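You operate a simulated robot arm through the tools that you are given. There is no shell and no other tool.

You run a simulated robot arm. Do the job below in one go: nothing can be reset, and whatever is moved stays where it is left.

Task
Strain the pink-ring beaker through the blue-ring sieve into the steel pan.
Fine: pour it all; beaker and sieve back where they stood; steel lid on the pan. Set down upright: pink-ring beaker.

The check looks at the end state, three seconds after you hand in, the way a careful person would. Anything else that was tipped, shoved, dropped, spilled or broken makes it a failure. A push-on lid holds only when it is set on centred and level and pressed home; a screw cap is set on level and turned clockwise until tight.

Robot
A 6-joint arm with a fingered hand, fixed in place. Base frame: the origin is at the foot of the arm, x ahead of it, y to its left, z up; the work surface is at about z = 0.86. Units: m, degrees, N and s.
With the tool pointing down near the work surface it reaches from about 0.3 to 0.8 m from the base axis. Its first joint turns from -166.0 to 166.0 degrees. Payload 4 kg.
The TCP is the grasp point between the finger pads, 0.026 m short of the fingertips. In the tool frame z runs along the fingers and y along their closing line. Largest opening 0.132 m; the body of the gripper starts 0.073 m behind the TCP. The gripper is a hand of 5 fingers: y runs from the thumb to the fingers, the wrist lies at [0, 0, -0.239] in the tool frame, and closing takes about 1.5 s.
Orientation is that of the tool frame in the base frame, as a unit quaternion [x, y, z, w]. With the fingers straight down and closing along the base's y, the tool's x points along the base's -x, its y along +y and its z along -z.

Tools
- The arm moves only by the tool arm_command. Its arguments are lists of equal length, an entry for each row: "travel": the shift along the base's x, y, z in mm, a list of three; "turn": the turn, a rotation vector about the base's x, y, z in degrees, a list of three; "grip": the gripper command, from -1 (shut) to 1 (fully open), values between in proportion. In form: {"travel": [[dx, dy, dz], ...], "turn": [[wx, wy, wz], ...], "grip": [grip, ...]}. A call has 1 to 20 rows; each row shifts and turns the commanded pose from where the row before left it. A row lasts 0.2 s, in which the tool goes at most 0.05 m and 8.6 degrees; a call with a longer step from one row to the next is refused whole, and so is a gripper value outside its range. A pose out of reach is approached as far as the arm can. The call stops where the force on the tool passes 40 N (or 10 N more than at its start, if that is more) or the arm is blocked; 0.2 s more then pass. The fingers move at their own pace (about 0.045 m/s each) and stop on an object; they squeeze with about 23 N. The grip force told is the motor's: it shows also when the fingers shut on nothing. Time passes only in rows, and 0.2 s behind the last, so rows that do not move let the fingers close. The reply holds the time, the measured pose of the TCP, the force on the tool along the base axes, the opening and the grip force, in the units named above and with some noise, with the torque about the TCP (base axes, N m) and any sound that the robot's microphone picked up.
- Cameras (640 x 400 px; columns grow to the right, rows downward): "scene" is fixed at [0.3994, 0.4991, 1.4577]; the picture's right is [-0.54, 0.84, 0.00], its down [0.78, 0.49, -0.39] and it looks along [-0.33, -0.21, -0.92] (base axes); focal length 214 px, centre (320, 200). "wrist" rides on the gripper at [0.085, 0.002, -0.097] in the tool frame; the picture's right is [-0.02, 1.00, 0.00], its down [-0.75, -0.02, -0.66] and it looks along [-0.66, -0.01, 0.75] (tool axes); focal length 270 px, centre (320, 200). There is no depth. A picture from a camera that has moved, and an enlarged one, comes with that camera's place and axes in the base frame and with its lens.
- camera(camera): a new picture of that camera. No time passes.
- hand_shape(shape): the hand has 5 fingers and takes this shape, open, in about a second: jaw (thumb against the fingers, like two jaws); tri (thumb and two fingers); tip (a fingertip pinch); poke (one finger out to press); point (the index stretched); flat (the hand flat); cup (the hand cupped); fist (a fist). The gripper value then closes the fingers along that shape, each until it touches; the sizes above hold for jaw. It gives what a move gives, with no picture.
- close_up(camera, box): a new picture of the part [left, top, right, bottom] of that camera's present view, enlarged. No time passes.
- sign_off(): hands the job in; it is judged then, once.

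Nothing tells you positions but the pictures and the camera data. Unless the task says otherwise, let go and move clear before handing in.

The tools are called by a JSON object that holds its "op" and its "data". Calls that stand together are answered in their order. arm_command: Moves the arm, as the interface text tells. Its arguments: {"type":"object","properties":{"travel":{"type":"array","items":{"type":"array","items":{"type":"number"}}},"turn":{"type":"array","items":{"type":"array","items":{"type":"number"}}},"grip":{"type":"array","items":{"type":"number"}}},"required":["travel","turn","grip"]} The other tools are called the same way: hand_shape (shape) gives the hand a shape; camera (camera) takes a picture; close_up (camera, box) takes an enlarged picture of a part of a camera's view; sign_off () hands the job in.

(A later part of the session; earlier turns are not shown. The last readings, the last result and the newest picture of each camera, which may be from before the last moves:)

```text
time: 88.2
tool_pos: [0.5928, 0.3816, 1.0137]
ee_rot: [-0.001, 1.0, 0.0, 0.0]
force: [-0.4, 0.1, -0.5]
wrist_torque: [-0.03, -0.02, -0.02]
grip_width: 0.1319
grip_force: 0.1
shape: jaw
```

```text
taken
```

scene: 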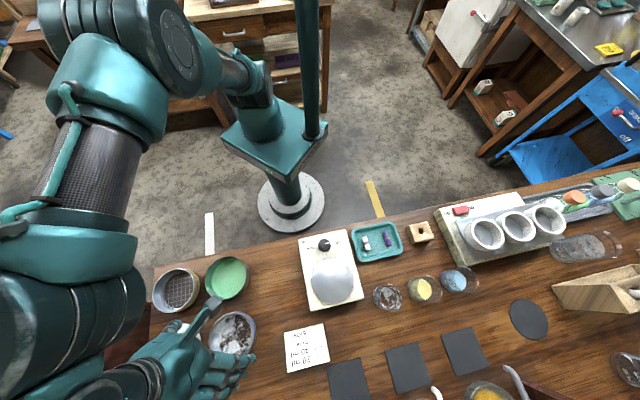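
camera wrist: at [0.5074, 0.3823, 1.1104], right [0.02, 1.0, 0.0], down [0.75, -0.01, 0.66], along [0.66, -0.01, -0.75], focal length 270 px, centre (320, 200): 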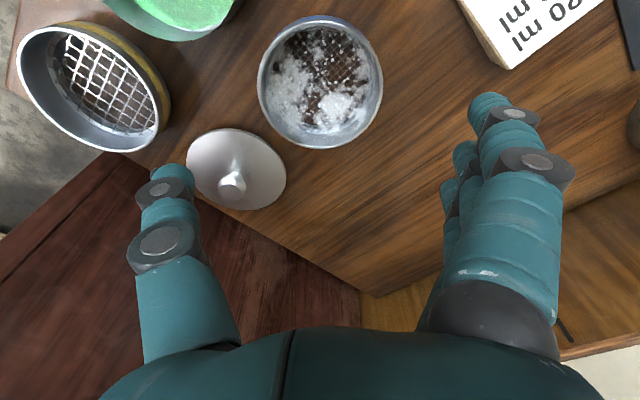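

The sieve is back and the hand is clear. Next is the lid, so I'll zoom in to locate its knob and disc, and measure the pan's current place.

{"op": "close_up", "data": {"camera": "wrist", "box": [175, 115, 295, 220]}}

{"op": "close_up", "data": {"camera": "scene", "box": [190, 245, 270, 305]}}

{"op": "arm_command", "data": {"travel": [[-30, -23, 15], [-30, -23, 15], [-30, -23, 15], [-30, -22, 15], [-30, 0, 10], [0, 0, 0]], "turn": [[0, 0, 0], [0, 0, 0], [0, 0, 0], [0, 0, 0], [0, 0, 0], [0, 0, 0]], "grip": [1, 1, 1, 1, 1, 1]}}

{"op": "camera", "data": {"camera": "wrist"}}

{"op": "close_up", "data": {"camera": "scene", "box": [140, 240, 270, 390]}}

```text
3.81 times, centred on (235, 168) of wrist
camera zoom: at [0.5074, 0.3823, 1.1104], right [0.02, 1.0, 0.0], down [0.75, -0.01, 0.66], along [0.66, -0.01, -0.75], focal length 1030 px, centre (644, 324)
```

zoom: 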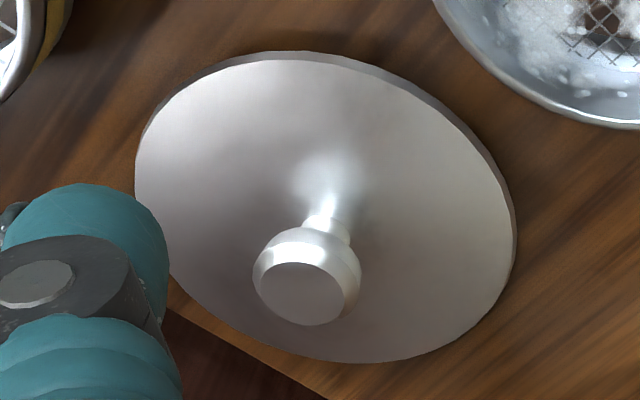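

```text
6.67 times, centred on (230, 275) of scene
camera zoom: at [0.3994, 0.4991, 1.4577], right [-0.54, 0.84, 0.0], down [0.78, 0.49, -0.39], along [-0.33, -0.21, -0.92], focal length 1430 px, centre (920, -300)
```

zoom: 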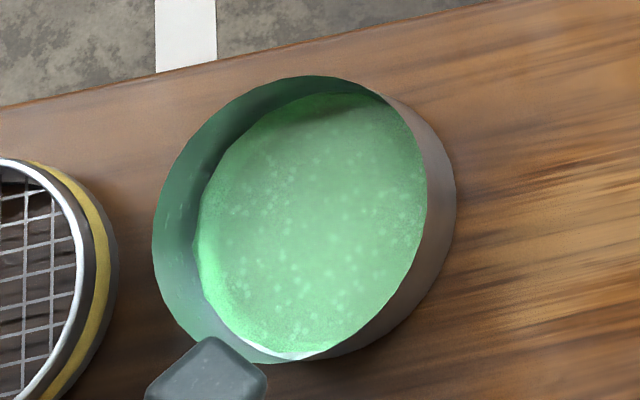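

```text
time: 89.7
tool_pos: [0.4459, 0.2901, 1.086]
ee_rot: [-0.001, 1.0, -0.001, 0.0]
force: [0.2, -0.1, -0.1]
wrist_torque: [0.01, 0.01, -0.01]
grip_width: 0.1319
grip_force: 0.0
shape: jaw
```

```text
taken
camera wrist: at [0.3595, 0.291, 1.1821], right [0.02, 1.0, 0.0], down [0.75, -0.01, 0.66], along [0.66, -0.01, -0.75], focal length 270 px, centre (320, 200)
```

wrist: 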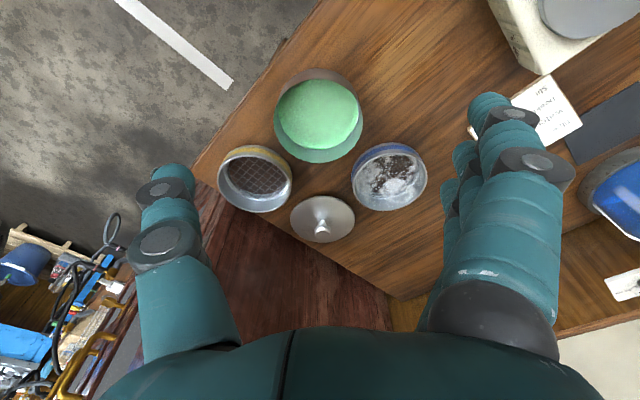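

```text
2.67 times, centred on (205, 315) of scene
camera zoom: at [0.3994, 0.4991, 1.4577], right [-0.54, 0.84, 0.0], down [0.78, 0.49, -0.39], along [-0.33, -0.21, -0.92], focal length 572 px, centre (627, -107)
```

zoom: 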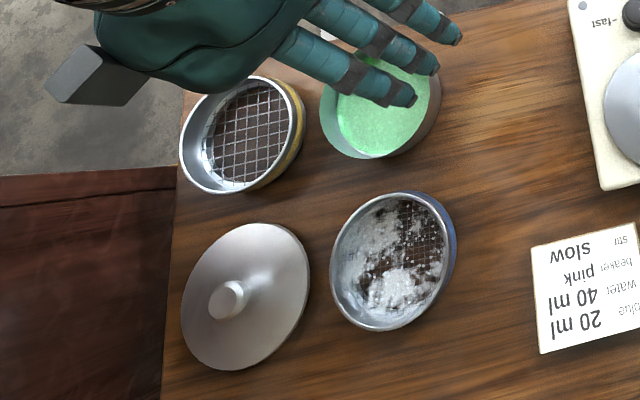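

{"op": "close_up", "data": {"camera": "wrist", "box": [265, 60, 375, 170]}}

{"op": "close_up", "data": {"camera": "wrist", "box": [280, 185, 370, 255]}}

{"op": "close_up", "data": {"camera": "scene", "box": [150, 315, 210, 385]}}

```text
3.64 times, centred on (320, 115) of wrist
camera zoom: at [0.3595, 0.291, 1.1821], right [0.02, 1.0, 0.0], down [0.75, -0.01, 0.66], along [0.66, -0.01, -0.75], focal length 983 px, centre (320, 509)
```

zoom: 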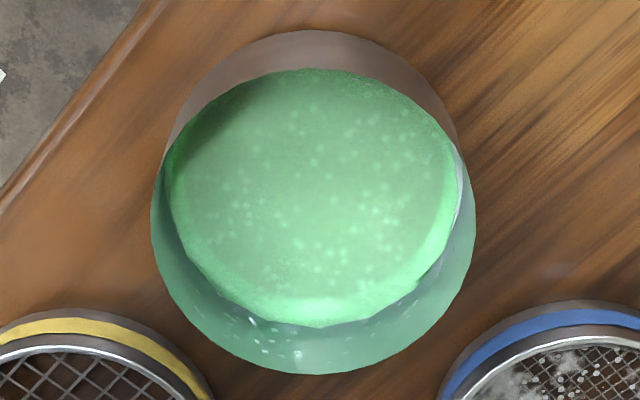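

```text
5.71 times, centred on (325, 220) of wrist
camera zoom: at [0.3595, 0.291, 1.1821], right [0.02, 1.0, 0.0], down [0.75, -0.01, 0.66], along [0.66, -0.01, -0.75], focal length 1544 px, centre (291, 86)
```

zoom: 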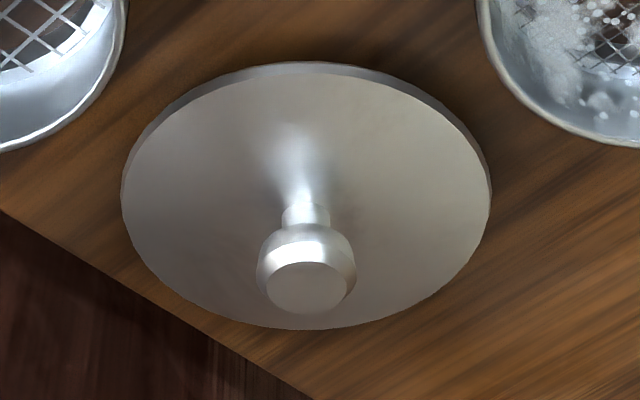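

```text
5.71 times, centred on (180, 350) of scene
camera zoom: at [0.3994, 0.4991, 1.4577], right [-0.54, 0.84, 0.0], down [0.78, 0.49, -0.39], along [-0.33, -0.21, -0.92], focal length 1226 px, centre (1120, -657)
```

zoom: 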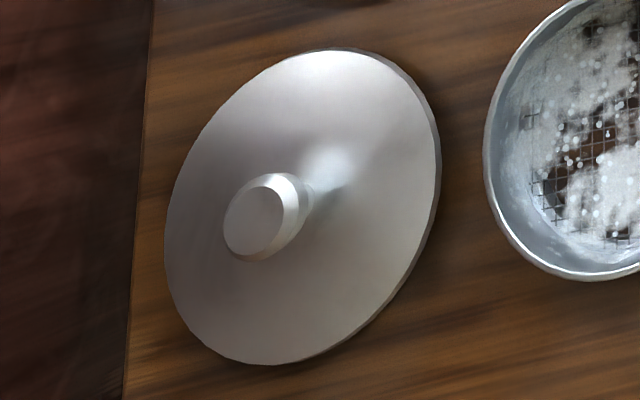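

The lid lies at about (0.686, 0.2895), with a 27 mm knob whose top is near z 0.895. The pan centre is about (0.498, 0.288). I'll go above the knob with the fingers half closed.

{"op": "arm_command", "data": {"travel": [[40, 0, -15], [40, 0, -15], [40, 0, -20], [40, 0, -20], [40, 0, -25], [40, -0.5, -25], [0, 0, 0]], "turn": [[0, 0, 0], [0, 0, 0], [0, 0, 0], [0, 0, 0], [0, 0, 0], [0, 0, 0], [0, 0, 0]], "grip": [0.2, 0.2, 0.1, 0.1, 0, 0, 0]}}

{"op": "camera", "data": {"camera": "wrist"}}

{"op": "close_up", "data": {"camera": "wrist", "box": [220, 60, 420, 260]}}

```text
time: 91.2
tool_pos: [0.6842, 0.2854, 0.966]
ee_rot: [-0.002, 1.0, -0.001, 0.0]
force: [-0.4, -0.1, 0.0]
wrist_torque: [-0.02, 0.02, 0.02]
grip_width: 0.067
grip_force: 0.0
shape: jaw
```

```text
taken
camera wrist: at [0.5997, 0.286, 1.0609], right [0.02, 1.0, 0.0], down [0.75, -0.01, 0.66], along [0.66, -0.01, -0.75], focal length 270 px, centre (320, 200)
```

wrist: 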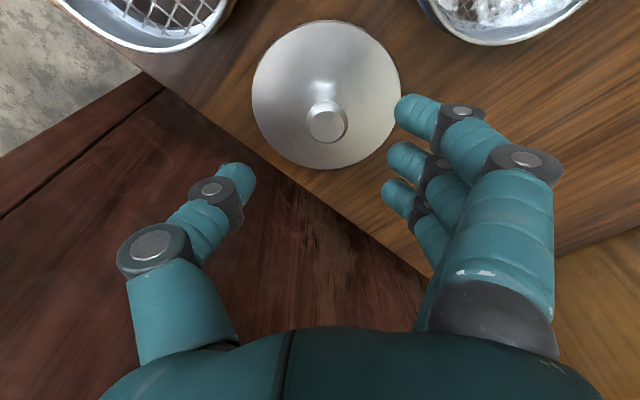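

```text
2.00 times, centred on (320, 160) of wrist
camera zoom: at [0.5997, 0.286, 1.0609], right [0.02, 1.0, 0.0], down [0.75, -0.01, 0.66], along [0.66, -0.01, -0.75], focal length 541 px, centre (320, 280)
```

zoom: 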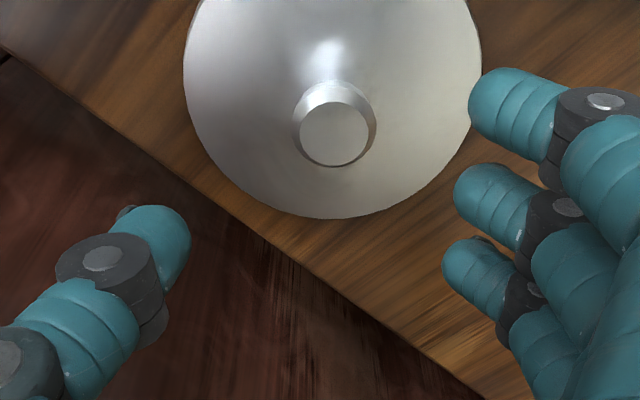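

{"op": "arm_command", "data": {"travel": [[-3, 3.2, 0], [0, 0, -20], [0, 0, -20], [0, 0, -15], [0, 0, 0]], "turn": [[0, 0, 0], [0, 0, 0], [0, 0, 0], [0, 0, 0], [0, 0, 0]], "grip": [0, 0, 0, 0, 0]}}

{"op": "camera", "data": {"camera": "wrist"}}

{"op": "close_up", "data": {"camera": "wrist", "box": [220, 80, 420, 280]}}

```text
time: 92.5
tool_pos: [0.6809, 0.2917, 0.9094]
ee_rot: [-0.001, 1.0, -0.001, -0.001]
force: [-0.3, -0.3, 0.4]
wrist_torque: [-0.02, 0.0, -0.02]
grip_width: 0.0668
grip_force: 0.0
shape: jaw
```

```text
taken
camera wrist: at [0.5963, 0.2914, 1.0047], right [0.02, 1.0, 0.0], down [0.75, -0.01, 0.66], along [0.66, -0.01, -0.75], focal length 270 px, centre (320, 200)
```

wrist: 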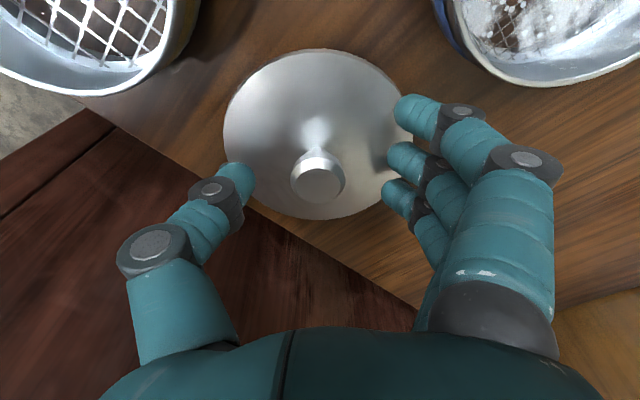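

```text
2.00 times, centred on (320, 180) of wrist
camera zoom: at [0.5963, 0.2914, 1.0047], right [0.02, 1.0, 0.0], down [0.75, -0.01, 0.66], along [0.66, -0.01, -0.75], focal length 541 px, centre (320, 240)
```

zoom: 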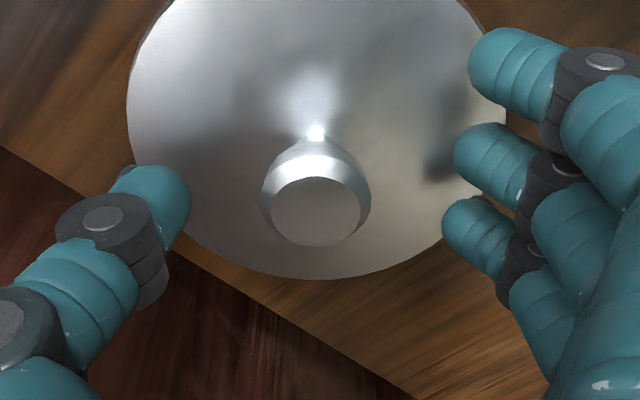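

{"op": "arm_command", "data": {"travel": [[2, -2.2, 0], [0, 0, -8], [0, 0, -6], [0, 0, 0]], "turn": [[0, 0, 0], [0, 0, 0], [0, 0, 0], [0, 0, 0]], "grip": [0, 0, 0, 0]}}

{"op": "close_up", "data": {"camera": "wrist", "box": [220, 80, 420, 280]}}

```text
time: 93.6
tool_pos: [0.6847, 0.2903, 0.8988]
ee_rot: [0.0, 1.0, 0.001, 0.005]
force: [-0.4, -0.1, 8.0]
wrist_torque: [0.34, 0.05, 0.0]
grip_width: 0.0663
grip_force: 0.2
shape: jaw
stopped in row 4: the force on the tool passed its limit at 42 N (the readings are from after the stop); the commanded pose is now the measured one
```

```text
2.00 times, centred on (320, 180) of wrist
camera zoom: at [0.5993, 0.2904, 0.9958], right [0.02, 1.0, 0.0], down [0.75, -0.01, 0.66], along [0.66, -0.01, -0.75], focal length 541 px, centre (320, 240)
```

zoom: 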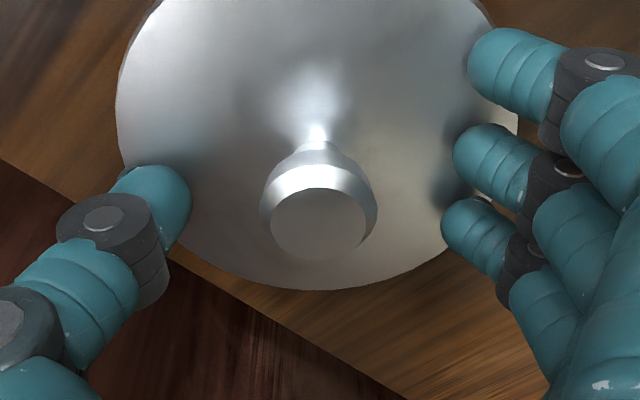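

The fingertips touched the lid disc, because at this opening they reach about 33 mm below the TCP. I'll rise a few millimetres and check the lid.

{"op": "arm_command", "data": {"travel": [[0, 0, 3], [0, 0, 3], [0, 0, 0]], "turn": [[0, 0, 0], [0, 0, 0], [0, 0, 0]], "grip": [0, 0, 0]}}

{"op": "close_up", "data": {"camera": "wrist", "box": [220, 80, 420, 280]}}

{"op": "close_up", "data": {"camera": "scene", "box": [140, 300, 260, 400]}}

```text
time: 94.4
tool_pos: [0.6849, 0.2903, 0.9051]
ee_rot: [-0.003, 1.0, 0.0, 0.003]
force: [0.0, 0.2, -0.2]
wrist_torque: [0.01, -0.01, -0.01]
grip_width: 0.0664
grip_force: 0.1
shape: jaw
```

```text
2.00 times, centred on (320, 180) of wrist
camera zoom: at [0.5991, 0.2901, 1.0005], right [0.02, 1.0, 0.0], down [0.75, -0.01, 0.66], along [0.66, -0.01, -0.75], focal length 541 px, centre (320, 240)
```

zoom: 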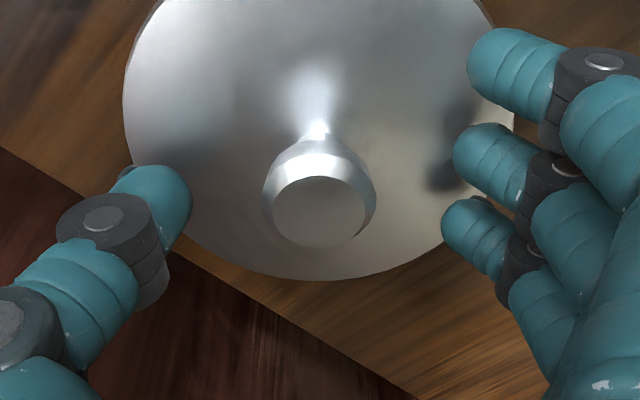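

```text
4.00 times, centred on (200, 350) of scene
camera zoom: at [0.3994, 0.4991, 1.4577], right [-0.54, 0.84, 0.0], down [0.78, 0.49, -0.39], along [-0.33, -0.21, -0.92], focal length 858 px, centre (800, -400)
```

zoom: 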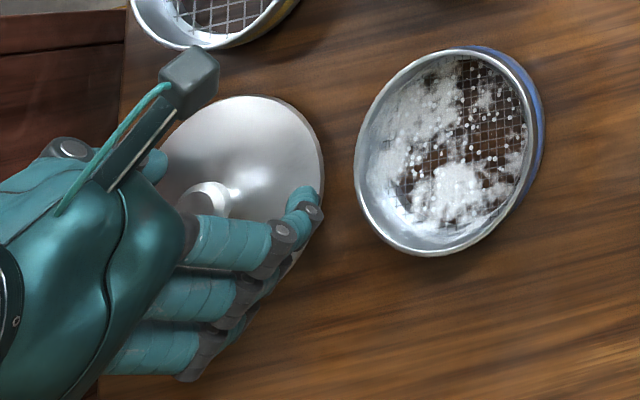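

The lid hasn't moved. I'll make small corrections to position and level, and close on the knob.

{"op": "arm_command", "data": {"travel": [[-1.5, -1, 0], [0, 0, 0], [0, 0, 0], [0, 0, 0], [0, 0, 0], [0, 0, 0], [0, 0, 0], [0, 0, 0]], "turn": [[0, 0.35, 0], [0, 0, 0], [0, 0, 0], [0, 0, 0], [0, 0, 0], [0, 0, 0], [0, 0, 0], [0, 0, 0]], "grip": [0, -0.2, -0.4, -0.6, -0.8, -1, -1, -1]}}

{"op": "camera", "data": {"camera": "wrist"}}

{"op": "close_up", "data": {"camera": "scene", "box": [140, 300, 260, 400]}}

```text
time: 96.2
tool_pos: [0.6831, 0.2887, 0.9042]
ee_rot: [-0.001, 1.0, 0.001, 0.0]
force: [-0.4, -0.4, 1.0]
wrist_torque: [0.01, -0.01, 0.02]
grip_width: 0.0054
grip_force: 22.8
shape: jaw
```

```text
taken
camera wrist: at [0.5988, 0.2891, 1.001], right [0.02, 1.0, 0.0], down [0.75, -0.01, 0.66], along [0.66, -0.01, -0.75], focal length 270 px, centre (320, 200)
```

wrist: 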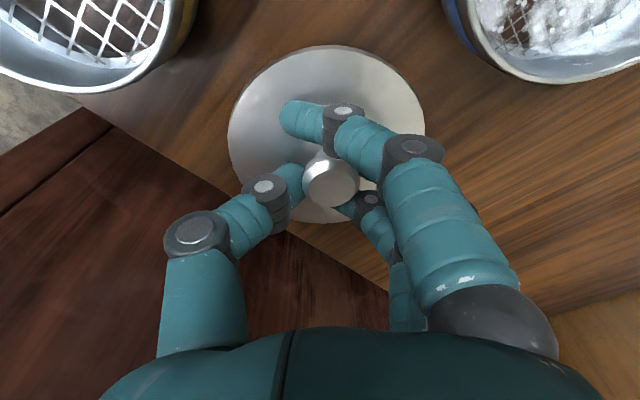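

```text
4.00 times, centred on (200, 350) of scene
camera zoom: at [0.3994, 0.4991, 1.4577], right [-0.54, 0.84, 0.0], down [0.78, 0.49, -0.39], along [-0.33, -0.21, -0.92], focal length 858 px, centre (800, -400)
```

zoom: 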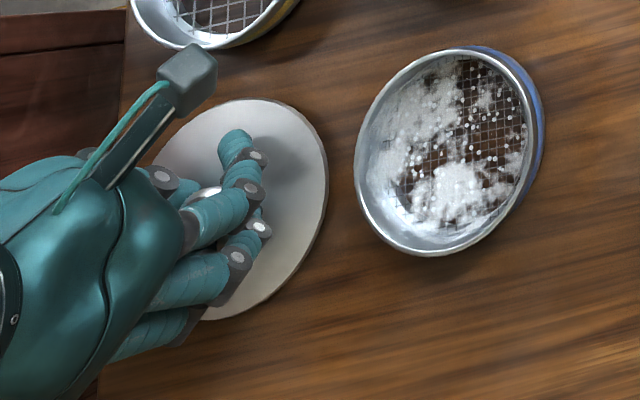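

The fingers have wrapped around the knob. I'll lift a little and check whether the lid comes up level.

{"op": "arm_command", "data": {"travel": [[0, 0, 3], [0, 0, 6], [0, 0, 8], [0, 0, 8], [0, 0, 0], [0, 0, 0]], "turn": [[0, 0, 0], [0, 0, 0], [0, 0, 0], [0, 0, 0], [0, 0, 0], [0, 0, 0]], "grip": [-1, -1, -1, -1, -1, -1]}}

{"op": "camera", "data": {"camera": "wrist"}}

{"op": "close_up", "data": {"camera": "scene", "box": [140, 300, 260, 400]}}

```text
time: 97.6
tool_pos: [0.683, 0.2906, 0.9304]
ee_rot: [-0.001, 1.0, 0.001, 0.0]
force: [-0.8, 0.3, -0.6]
wrist_torque: [-0.01, 0.02, 0.0]
grip_width: 0.0053
grip_force: 23.3
shape: jaw
```

```text
taken
camera wrist: at [0.5973, 0.2901, 1.0266], right [0.02, 1.0, 0.0], down [0.75, -0.01, 0.66], along [0.66, -0.01, -0.75], focal length 270 px, centre (320, 200)
```

wrist: 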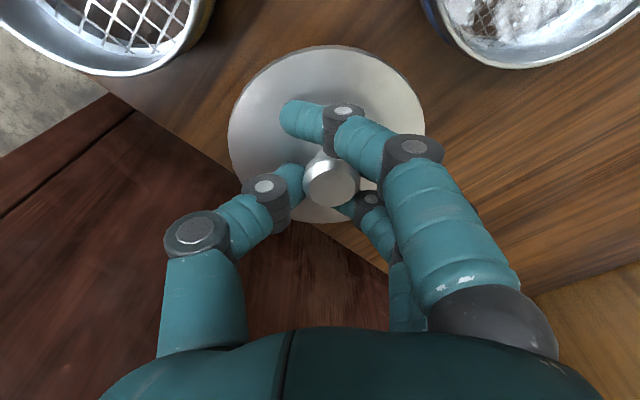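

```text
4.00 times, centred on (200, 350) of scene
camera zoom: at [0.3994, 0.4991, 1.4577], right [-0.54, 0.84, 0.0], down [0.78, 0.49, -0.39], along [-0.33, -0.21, -0.92], focal length 858 px, centre (800, -400)
```

zoom: 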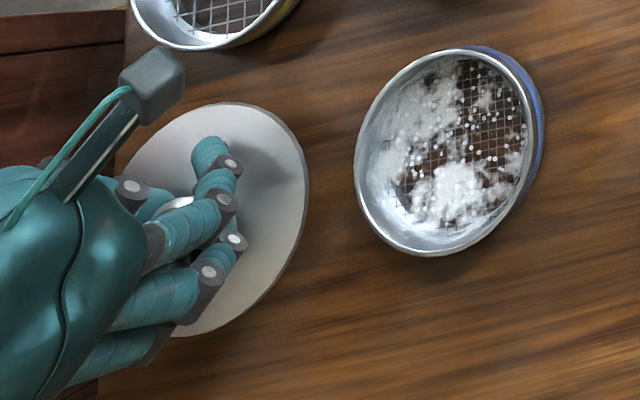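

The lid came up level and secure. I'll zoom in to get its centre relative to the hand, then carry it over the pan at a safe height.

{"op": "close_up", "data": {"camera": "wrist", "box": [210, 35, 440, 235]}}

{"op": "arm_command", "data": {"travel": [[0, 0, 20], [0, 0, 30], [-15, 0, 5], [-30, 0, 0], [-35, -1, 0], [-35, -1, 0], [-35, -1, 0], [-20, -1, 0], [-8, 0, 0], [0, 0, 0]], "turn": [[0, 0, 0], [0, 0, 0], [0, 0, 0], [0, 0, 0], [0, 0, 0], [0, 0, 0], [0, 0, 0], [0, 0, 0], [0, 0, 0], [0, 0, 0]], "grip": [-1, -1, -1, -1, -1, -1, -1, -1, -1, -1]}}

{"op": "camera", "data": {"camera": "wrist"}}

{"op": "close_up", "data": {"camera": "scene", "box": [150, 220, 290, 330]}}

```text
2.00 times, centred on (325, 135) of wrist
camera zoom: at [0.5973, 0.2901, 1.0266], right [0.02, 1.0, 0.0], down [0.75, -0.01, 0.66], along [0.66, -0.01, -0.75], focal length 541 px, centre (310, 330)
```

zoom: 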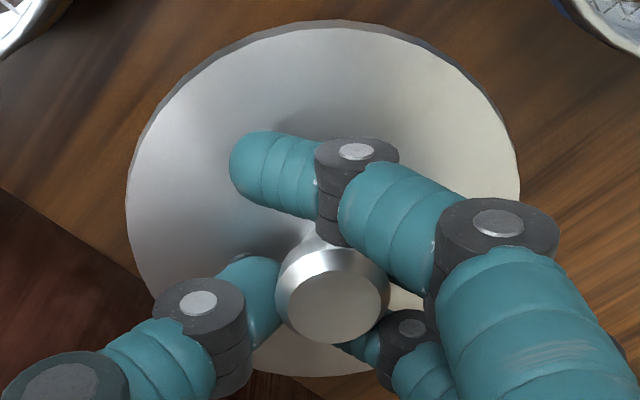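

```text
time: 99.8
tool_pos: [0.5056, 0.2862, 0.9844]
ee_rot: [-0.002, 1.0, 0.0, 0.0]
force: [0.5, -0.2, -0.6]
wrist_torque: [-0.01, -0.02, 0.01]
grip_width: 0.0048
grip_force: 22.7
shape: jaw
```

```text
taken
camera wrist: at [0.4198, 0.2864, 1.0806], right [0.02, 1.0, 0.0], down [0.75, -0.01, 0.66], along [0.66, -0.01, -0.75], focal length 270 px, centre (320, 200)
```

wrist: 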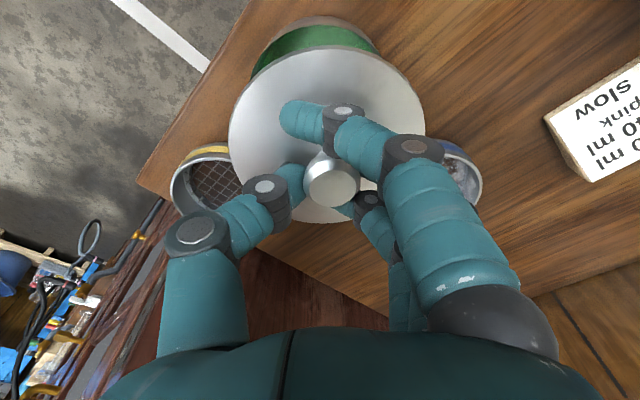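

```text
3.64 times, centred on (220, 275) of scene
camera zoom: at [0.3994, 0.4991, 1.4577], right [-0.54, 0.84, 0.0], down [0.78, 0.49, -0.39], along [-0.33, -0.21, -0.92], focal length 780 px, centre (684, -73)
```

zoom: 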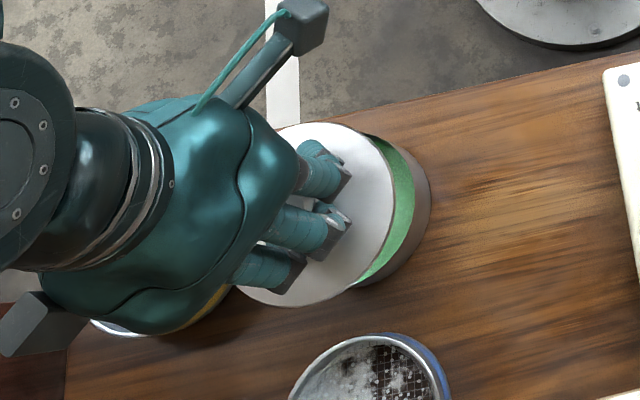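

{"op": "arm_command", "data": {"travel": [[-3, -0.8, -8], [0, 0, -10], [0, 0, -10], [0, 0, -5], [0, 0, 0]], "turn": [[0, 0, 0], [0, 0, 0], [0, 0, 0], [0, 0, 0], [0, 0, 0]], "grip": [-1, -1, -1, -1, -1]}}

{"op": "close_up", "data": {"camera": "wrist", "box": [210, 15, 440, 235]}}

{"op": "close_up", "data": {"camera": "wrist", "box": [240, 10, 410, 110]}}

{"op": "close_up", "data": {"camera": "scene", "box": [190, 240, 270, 310]}}

```text
time: 101.0
tool_pos: [0.5028, 0.2847, 0.9509]
ee_rot: [-0.001, 1.0, 0.0, 0.0]
force: [0.2, 0.0, -0.6]
wrist_torque: [0.0, 0.01, 0.01]
grip_width: 0.0048
grip_force: 22.6
shape: jaw
```

```text
1.82 times, centred on (325, 125) of wrist
camera zoom: at [0.4175, 0.2843, 1.0471], right [0.02, 1.0, 0.0], down [0.75, -0.01, 0.66], along [0.66, -0.01, -0.75], focal length 491 px, centre (311, 336)
```

zoom: 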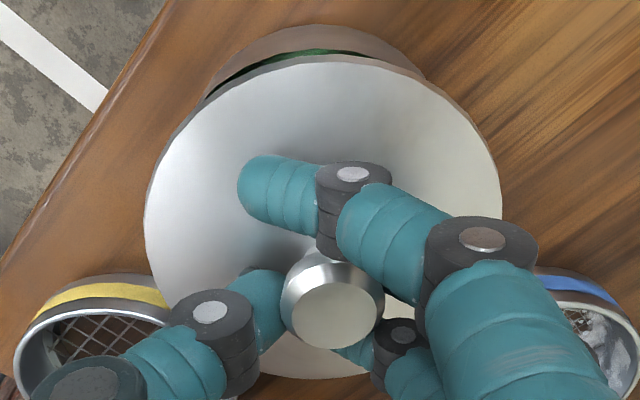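

```text
3.76 times, centred on (325, 60) of wrist
camera zoom: at [0.4175, 0.2843, 1.0471], right [0.02, 1.0, 0.0], down [0.75, -0.01, 0.66], along [0.66, -0.01, -0.75], focal length 1018 px, centre (301, 727)
```

zoom: 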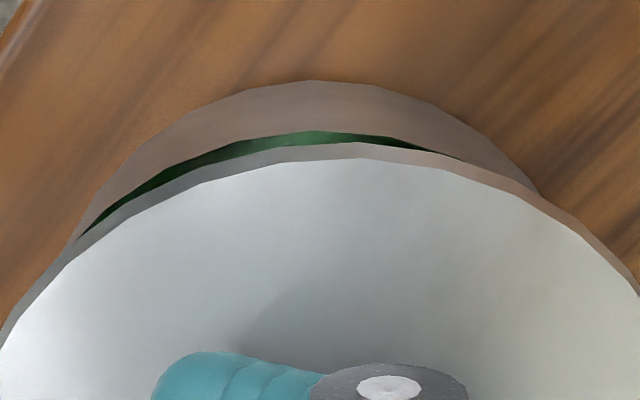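

```text
5.71 times, centred on (230, 275) of scene
camera zoom: at [0.3994, 0.4991, 1.4577], right [-0.54, 0.84, 0.0], down [0.78, 0.49, -0.39], along [-0.33, -0.21, -0.92], focal length 1226 px, centre (834, -229)
```

zoom: 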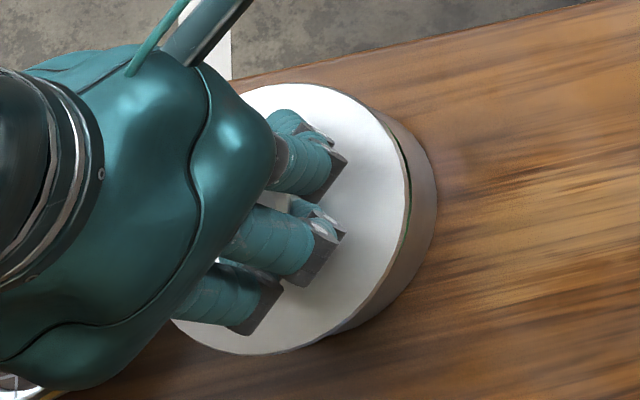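

The lid is about 1 mm too far forward and to the left of the pan. I'll correct that and lower further.

{"op": "arm_command", "data": {"travel": [[-1.1, -1.1, 0], [0, 0, -4], [0, 0, -4], [0, 0, 0], [0, 0, 0]], "turn": [[0, 0, 0], [0, 0, 0], [0, 0, 0], [0, 0, 0], [0, 0, 0]], "grip": [-1, -1, -1, -1, -1]}}

{"op": "close_up", "data": {"camera": "wrist", "box": [240, 10, 410, 110]}}

{"op": "close_up", "data": {"camera": "scene", "box": [220, 250, 270, 310]}}

```text
time: 102.2
tool_pos: [0.5016, 0.2823, 0.9443]
ee_rot: [-0.002, 1.0, 0.001, -0.001]
force: [-0.2, 0.0, -0.7]
wrist_torque: [0.0, 0.01, 0.02]
grip_width: 0.005
grip_force: 22.8
shape: jaw
```

```text
3.76 times, centred on (325, 60) of wrist
camera zoom: at [0.4167, 0.283, 1.0397], right [0.02, 1.0, 0.0], down [0.75, -0.01, 0.66], along [0.66, -0.01, -0.75], focal length 1018 px, centre (301, 727)
```

zoom: 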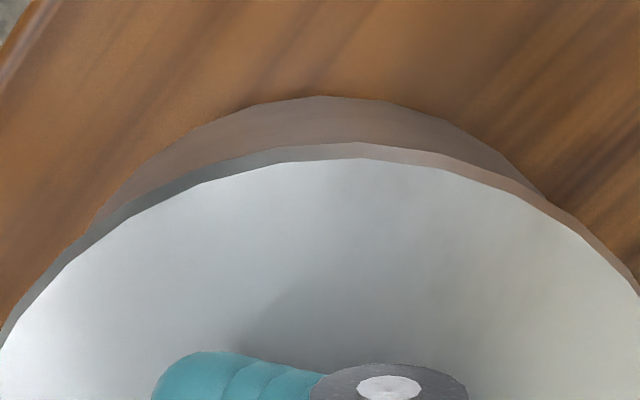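

```text
6.67 times, centred on (245, 280) of scene
camera zoom: at [0.3994, 0.4991, 1.4577], right [-0.54, 0.84, 0.0], down [0.78, 0.49, -0.39], along [-0.33, -0.21, -0.92], focal length 1430 px, centre (820, -333)
```

zoom: 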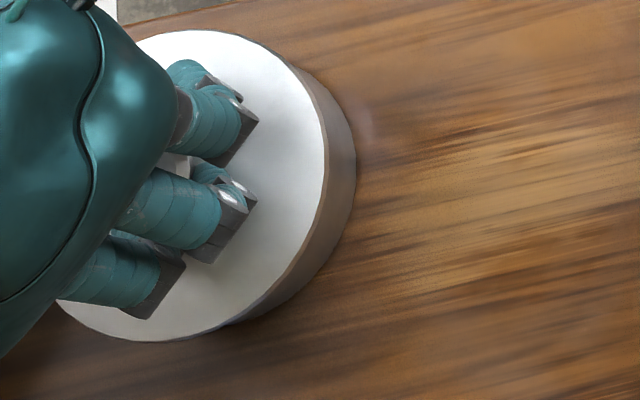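

The lid and pan now come out concentric to within about half a millimetre. I'll lower slowly to contact.

{"op": "arm_command", "data": {"travel": [[0, 0, -2], [0, 0, -1], [0, 0, -1], [0, 0, 0], [0, 0, 0]], "turn": [[0, 0, 0], [0, 0, 0], [0, 0, 0], [0, 0, 0], [0, 0, 0]], "grip": [-1, -1, -1, -1, -1]}}

{"op": "close_up", "data": {"camera": "wrist", "box": [240, 10, 410, 110]}}

```text
time: 103.4
tool_pos: [0.5017, 0.2825, 0.94]
ee_rot: [-0.001, 1.0, 0.001, 0.0]
force: [-0.6, 0.5, -0.2]
wrist_torque: [0.0, 0.03, -0.01]
grip_width: 0.0048
grip_force: 23.3
shape: jaw
```

```text
3.76 times, centred on (325, 60) of wrist
camera zoom: at [0.4163, 0.283, 1.0359], right [0.02, 1.0, 0.0], down [0.75, -0.01, 0.66], along [0.66, -0.01, -0.75], focal length 1018 px, centre (301, 727)
```

zoom: 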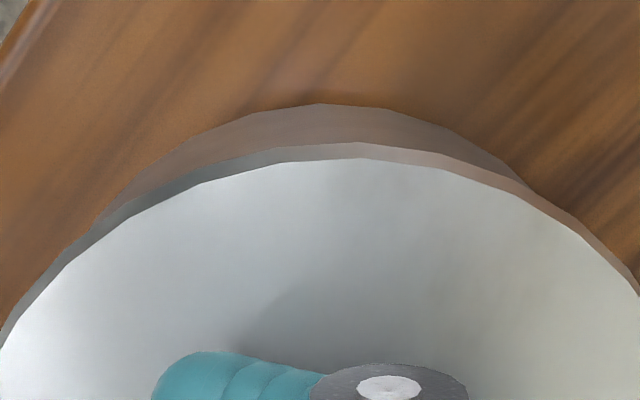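

{"op": "arm_command", "data": {"travel": [[0, 0, -1], [0, 0, -1], [0, 0, -1], [0, 0, 0], [0, 0, 0]], "turn": [[0, 0, 0], [0, 0, 0], [0, 0, 0], [0, 0, 0], [0, 0, 0]], "grip": [-1, -1, -1, -1, -1]}}

{"op": "arm_command", "data": {"travel": [[0, 0, -1], [0, 0, -1], [0, 0, 0], [0, 0, 0]], "turn": [[0, 0, 0], [0, 0, 0], [0, 0, 0], [0, 0, 0]], "grip": [-1, -1, -1, -1]}}

{"op": "close_up", "data": {"camera": "wrist", "box": [240, 10, 410, 110]}}

{"op": "close_up", "data": {"camera": "scene", "box": [200, 245, 270, 310]}}

```text
time: 104.6
tool_pos: [0.5012, 0.2839, 0.9388]
ee_rot: [-0.001, 1.0, 0.001, 0.001]
force: [0.1, -0.4, 0.9]
wrist_torque: [0.06, -0.06, 0.03]
grip_width: 0.0048
grip_force: 23.0
shape: jaw
```

```text
time: 105.6
tool_pos: [0.5012, 0.2827, 0.9363]
ee_rot: [-0.001, 1.0, 0.001, 0.0]
force: [0.2, -0.1, 4.6]
wrist_torque: [0.27, 0.09, 0.01]
grip_width: 0.0053
grip_force: 23.4
shape: jaw
```

```text
3.76 times, centred on (325, 60) of wrist
camera zoom: at [0.4166, 0.283, 1.0316], right [0.02, 1.0, 0.0], down [0.75, -0.01, 0.66], along [0.66, -0.01, -0.75], focal length 1018 px, centre (301, 727)
```

zoom: 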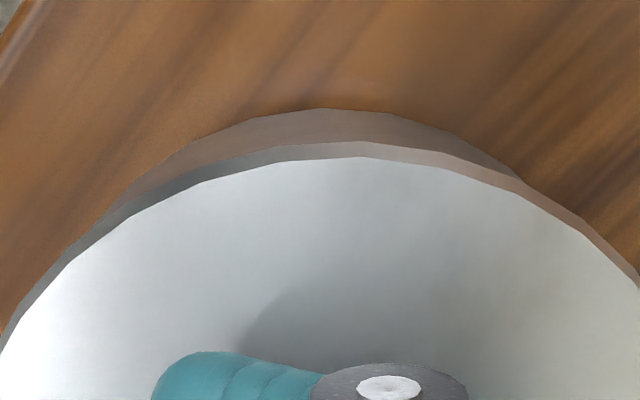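

```text
6.15 times, centred on (235, 278) of scene
camera zoom: at [0.3994, 0.4991, 1.4577], right [-0.54, 0.84, 0.0], down [0.78, 0.49, -0.39], along [-0.33, -0.21, -0.92], focal length 1320 px, centre (843, -277)
```

zoom: 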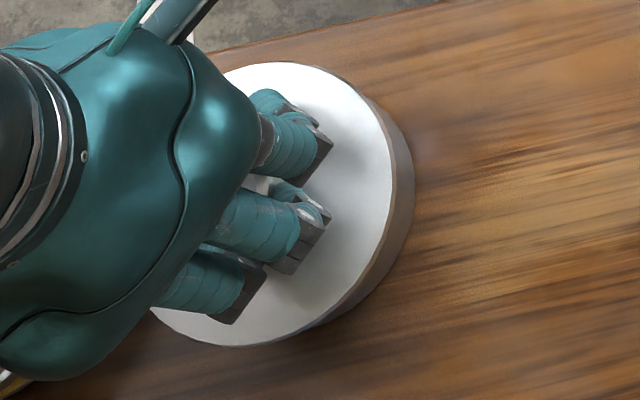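

It has touched with about 5 N on the left side. I'll press gradually and watch the force.

{"op": "arm_command", "data": {"travel": [[0, 0, -1], [0, 0, -1], [0, 0, 0], [0, 0, 0]], "turn": [[0, 0, 0], [0, 0, 0], [0, 0, 0], [0, 0, 0]], "grip": [-1, -1, -1, -1]}}

{"op": "close_up", "data": {"camera": "wrist", "box": [210, 15, 440, 235]}}

{"op": "close_up", "data": {"camera": "scene", "box": [200, 245, 270, 310]}}

```text
time: 106.6
tool_pos: [0.502, 0.2828, 0.935]
ee_rot: [-0.001, 1.0, 0.001, 0.0]
force: [-2.2, 2.6, 19.7]
wrist_torque: [0.52, 0.2, 0.04]
grip_width: 0.0055
grip_force: 22.7
shape: jaw
```

```text
1.82 times, centred on (325, 125) of wrist
camera zoom: at [0.417, 0.2826, 1.0303], right [0.02, 1.0, 0.0], down [0.75, -0.01, 0.66], along [0.66, -0.01, -0.75], focal length 491 px, centre (311, 336)
```

zoom: 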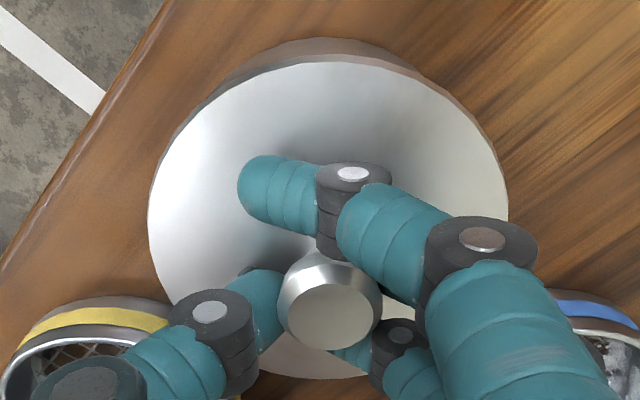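

```text
6.15 times, centred on (235, 278) of scene
camera zoom: at [0.3994, 0.4991, 1.4577], right [-0.54, 0.84, 0.0], down [0.78, 0.49, -0.39], along [-0.33, -0.21, -0.92], focal length 1320 px, centre (843, -277)
```

zoom: 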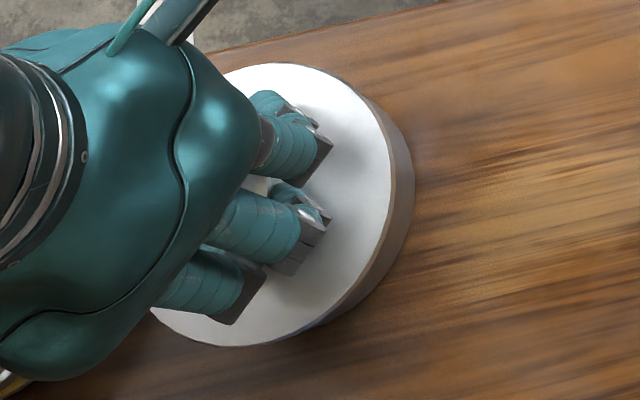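

At 20 N it's resting on the rim. I'll ease off, let go of the knob, and look at how the lid sits before pressing from above.

{"op": "arm_command", "data": {"travel": [[0, 0, 1], [0, 0, 0.8], [0, 0, 0], [0, 0, 0], [0, 0, 0.7], [0, 0, 0], [0, 0, 0], [0, 0, 0]], "turn": [[0, 0, 0], [0, 0, 0], [0, 0, 0], [0, 0, 0], [0, 0, 0], [0, 0, 0], [0, 0, 0], [0, 0, 0]], "grip": [-1, -1, -0.8, -0.6, -0.4, -0.2, 0, 0.1]}}

{"op": "arm_command", "data": {"travel": [[0, 0, 10], [0, 0, 15], [0, 0, 20], [0, 0, 20], [0, 0, 0]], "turn": [[0, 0, 0], [0, 0, 0], [0, 0, 0], [0, 0, 0], [0, 0, 0]], "grip": [0.1, 0.1, 0.1, 0.1, 0.1]}}

{"op": "camera", "data": {"camera": "wrist"}}

{"op": "close_up", "data": {"camera": "scene", "box": [180, 240, 280, 310]}}

```text
time: 108.4
tool_pos: [0.5017, 0.2839, 0.9363]
ee_rot: [-0.001, 1.0, 0.001, -0.001]
force: [-0.1, 0.6, -0.1]
wrist_torque: [0.01, 0.02, 0.0]
grip_width: 0.0714
grip_force: 0.1
shape: jaw
```

```text
time: 109.6
tool_pos: [0.4989, 0.2824, 1.0005]
ee_rot: [-0.003, 1.0, 0.001, 0.0]
force: [0.5, 0.6, 0.7]
wrist_torque: [-0.01, 0.01, 0.02]
grip_width: 0.0716
grip_force: 0.0
shape: jaw
```

```text
taken
camera wrist: at [0.4148, 0.2824, 1.0963], right [0.02, 1.0, 0.0], down [0.75, -0.01, 0.66], along [0.66, -0.01, -0.75], focal length 270 px, centre (320, 200)
```

wrist: 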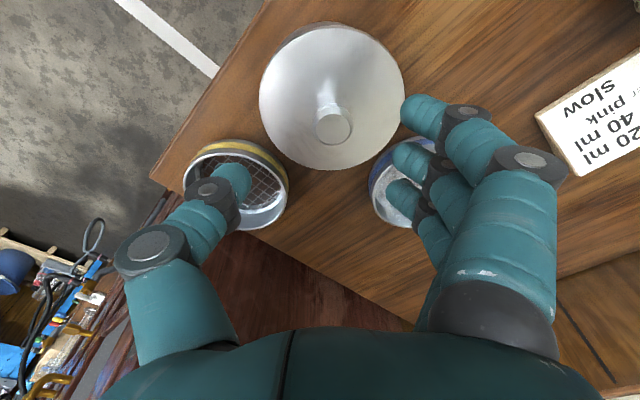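

```text
5.71 times, centred on (230, 275) of scene
camera zoom: at [0.3994, 0.4991, 1.4577], right [-0.54, 0.84, 0.0], down [0.78, 0.49, -0.39], along [-0.33, -0.21, -0.92], focal length 1226 px, centre (834, -229)
```

zoom: 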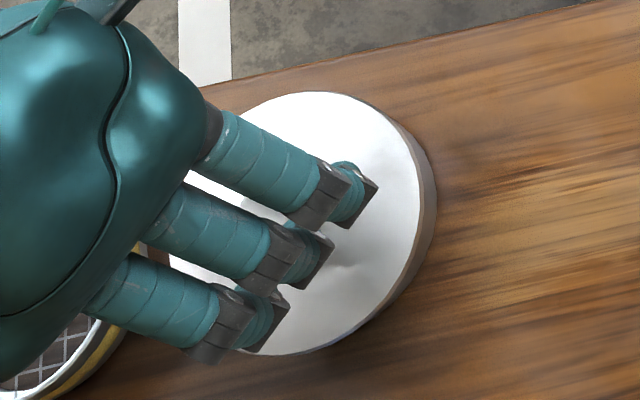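

{"op": "arm_command", "data": {"travel": [[-20, 0, 25], [-30, 0, 25], [-30, 0, 25], [-30, 0, 20], [0, 0, 0]], "turn": [[0, 0, 0], [0, 0, 0], [0, 0, 0], [0, 0, 0], [0, 0, 0]], "grip": [0.1, 0.1, 0.1, 0.1, 0.1]}}

{"op": "camera", "data": {"camera": "wrist"}}

{"op": "close_up", "data": {"camera": "wrist", "box": [260, 90, 370, 190]}}

{"op": "close_up", "data": {"camera": "scene", "box": [190, 245, 270, 305]}}

```text
time: 110.8
tool_pos: [0.3938, 0.282, 1.093]
ee_rot: [-0.001, 1.0, 0.001, 0.0]
force: [-0.3, -0.7, -0.1]
wrist_torque: [0.01, -0.02, 0.02]
grip_width: 0.0715
grip_force: 0.1
shape: jaw
```

```text
taken
camera wrist: at [0.308, 0.2816, 1.1902], right [0.02, 1.0, 0.0], down [0.75, -0.01, 0.66], along [0.66, -0.01, -0.75], focal length 270 px, centre (320, 200)
```

wrist: 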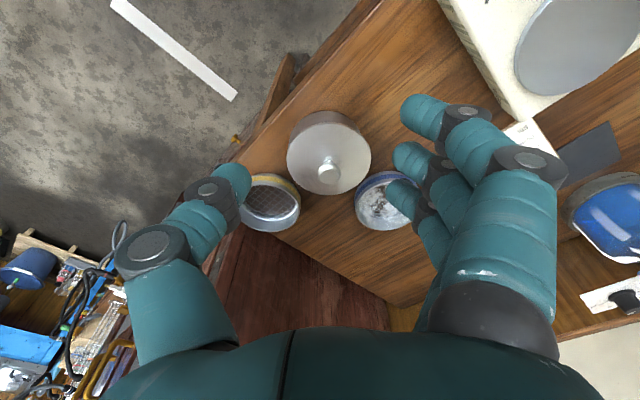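

```text
4.00 times, centred on (315, 140) of wrist
camera zoom: at [0.308, 0.2816, 1.1902], right [0.02, 1.0, 0.0], down [0.75, -0.01, 0.66], along [0.66, -0.01, -0.75], focal length 1081 px, centre (340, 440)
```

zoom: 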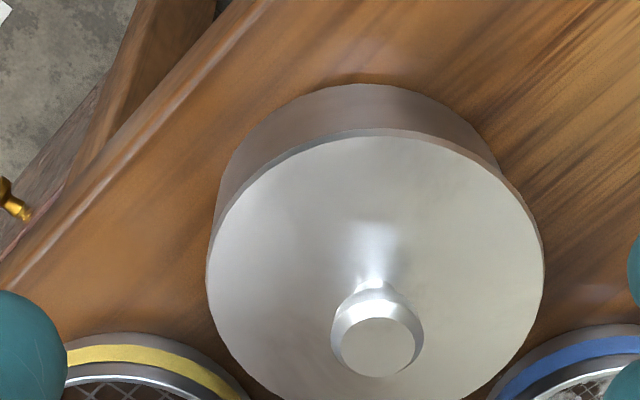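

```text
6.67 times, centred on (230, 275) of scene
camera zoom: at [0.3994, 0.4991, 1.4577], right [-0.54, 0.84, 0.0], down [0.78, 0.49, -0.39], along [-0.33, -0.21, -0.92], focal length 1430 px, centre (920, -300)
```

zoom: 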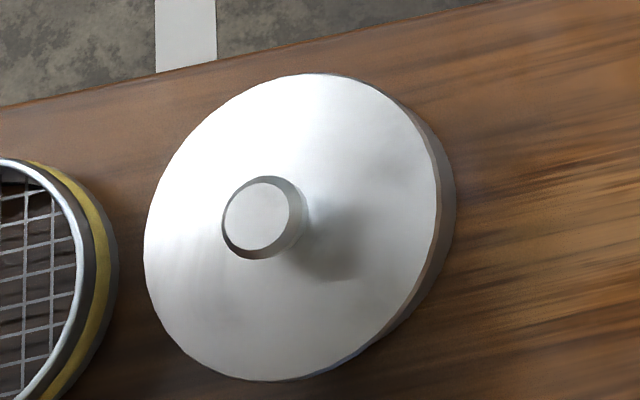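

The lid is sitting on the rim but is off by about 4 mm to the left, so it isn't home. I'll regrasp the knob with the three-finger shape and re-centre it.

{"op": "hand_shape", "data": {"shape": "tri"}}

{"op": "arm_command", "data": {"travel": [[27, 2, -20], [27, 2, -25], [27, 2, -30], [26, 2, -30], [0, 0, 0]], "turn": [[0, 0, 0], [0, 0, 0], [0, 0, 0], [0, 0, 0], [0, 0, 0]], "grip": [0.1, 0.1, 0, 0, 0]}}

{"op": "camera", "data": {"camera": "wrist"}}

{"op": "close_up", "data": {"camera": "wrist", "box": [220, 60, 420, 260]}}

```text
time: 111.7
tool_pos: [0.3946, 0.2804, 1.0939]
ee_rot: [-0.002, 1.0, 0.001, 0.0]
force: [0.9, -0.1, -0.1]
wrist_torque: [-0.01, 0.0, 0.0]
grip_width: 0.132
grip_force: 0.1
shape: tri
```

```text
time: 112.9
tool_pos: [0.4995, 0.2923, 0.9927]
ee_rot: [-0.002, 1.0, 0.001, 0.0]
force: [-0.4, 0.3, -0.8]
wrist_torque: [0.02, 0.01, 0.0]
grip_width: 0.0668
grip_force: 0.1
shape: tri
```

```text
taken
camera wrist: at [0.4138, 0.2926, 1.088], right [0.02, 1.0, 0.0], down [0.75, -0.01, 0.66], along [0.66, -0.01, -0.75], focal length 270 px, centre (320, 200)
```

wrist: 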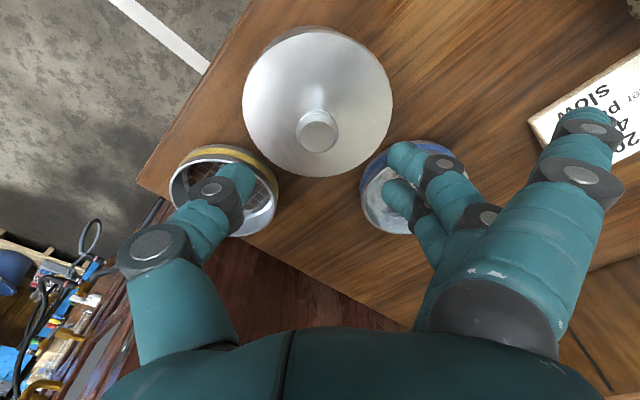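

```text
2.00 times, centred on (320, 160) of wrist
camera zoom: at [0.4138, 0.2926, 1.088], right [0.02, 1.0, 0.0], down [0.75, -0.01, 0.66], along [0.66, -0.01, -0.75], focal length 541 px, centre (320, 280)
```

zoom: 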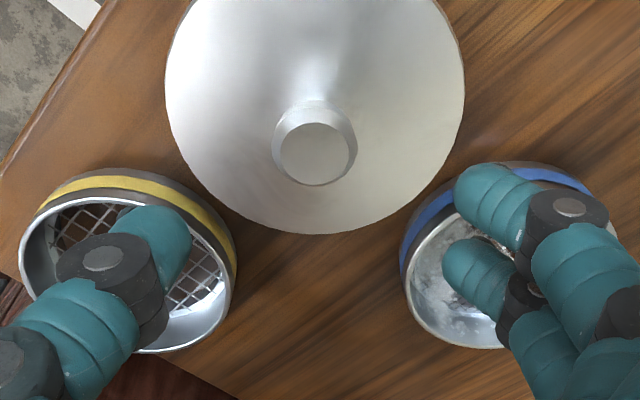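

{"op": "arm_command", "data": {"travel": [[0, -2.8, 0], [0, 0, -20], [0, 0, -20], [0, 0, 0]], "turn": [[0, 0, 0], [0, 0, 0], [0, 0, 0], [0, 0, 0]], "grip": [0, 0, 0, 0]}}

{"op": "close_up", "data": {"camera": "wrist", "box": [220, 60, 420, 260]}}

```text
time: 113.9
tool_pos: [0.4971, 0.2894, 0.9534]
ee_rot: [0.0, 1.0, 0.001, 0.0]
force: [0.5, -0.3, 0.1]
wrist_torque: [0.0, 0.02, 0.0]
grip_width: 0.067
grip_force: 0.1
shape: tri
```

```text
2.00 times, centred on (320, 160) of wrist
camera zoom: at [0.4126, 0.2897, 1.0487], right [0.02, 1.0, 0.0], down [0.75, -0.01, 0.66], along [0.66, -0.01, -0.75], focal length 541 px, centre (320, 280)
```

zoom: 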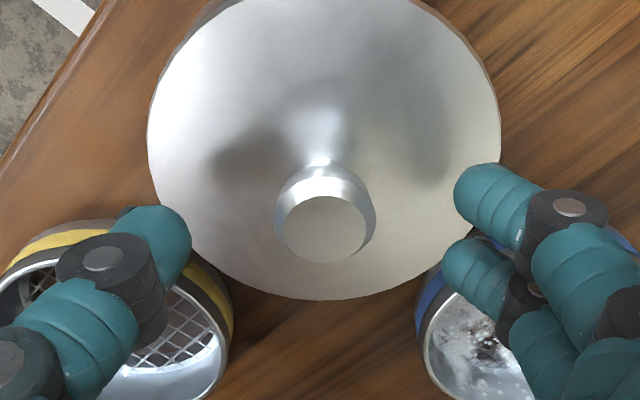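

{"op": "arm_command", "data": {"travel": [[1.6, 0, 0], [0, 0, -7], [0, 0, -5], [0, 0, 0]], "turn": [[0, 0, 0], [0, 0, 0], [0, 0, 0], [0, 0, 0]], "grip": [0, 0, 0, 0]}}

{"op": "arm_command", "data": {"travel": [[0, 0, 0], [0, 0, 0], [0, 0, 0], [0, 0, 0], [0, 0, 0], [0, 0, 0], [0, 0, 0]], "turn": [[0, 0, 0], [0, 0, 0], [0, 0, 0], [0, 0, 0], [0, 0, 0], [0, 0, 0], [0, 0, 0]], "grip": [-0.15, -0.3, -0.45, -0.6, -0.8, -1, -1]}}

{"op": "camera", "data": {"camera": "wrist"}}

{"op": "close_up", "data": {"camera": "wrist", "box": [210, 35, 440, 255]}}

```text
time: 114.9
tool_pos: [0.4995, 0.2873, 0.9394]
ee_rot: [-0.001, 1.0, 0.001, 0.0]
force: [-0.1, -0.7, 0.5]
wrist_torque: [0.01, 0.04, -0.02]
grip_width: 0.0669
grip_force: 0.1
shape: tri
```

```text
time: 116.5
tool_pos: [0.5005, 0.289, 0.9401]
ee_rot: [-0.001, 1.0, 0.001, -0.001]
force: [-0.8, -1.1, 0.5]
wrist_torque: [-0.03, 0.02, -0.03]
grip_width: 0.0161
grip_force: 24.0
shape: tri
```

```text
taken
camera wrist: at [0.4147, 0.2887, 1.0358], right [0.02, 1.0, 0.0], down [0.75, -0.01, 0.66], along [0.66, -0.01, -0.75], focal length 270 px, centre (320, 200)
```

wrist: 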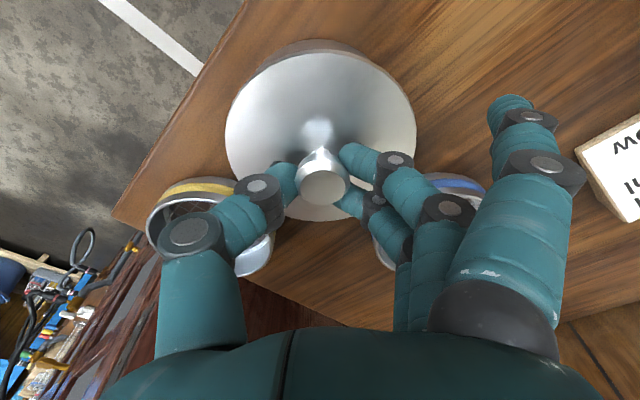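

```text
1.82 times, centred on (325, 145) of wrist
camera zoom: at [0.4147, 0.2887, 1.0358], right [0.02, 1.0, 0.0], down [0.75, -0.01, 0.66], along [0.66, -0.01, -0.75], focal length 491 px, centre (311, 300)
```

zoom: 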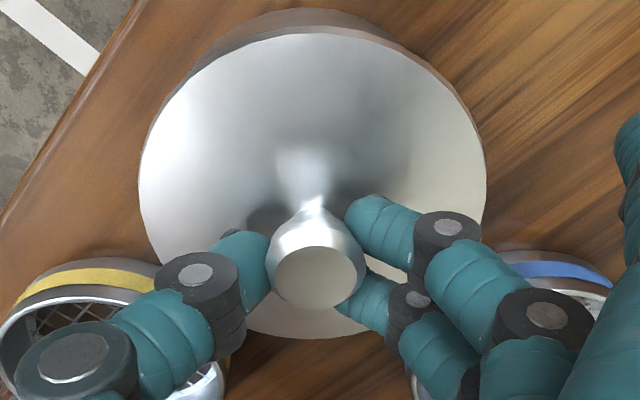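

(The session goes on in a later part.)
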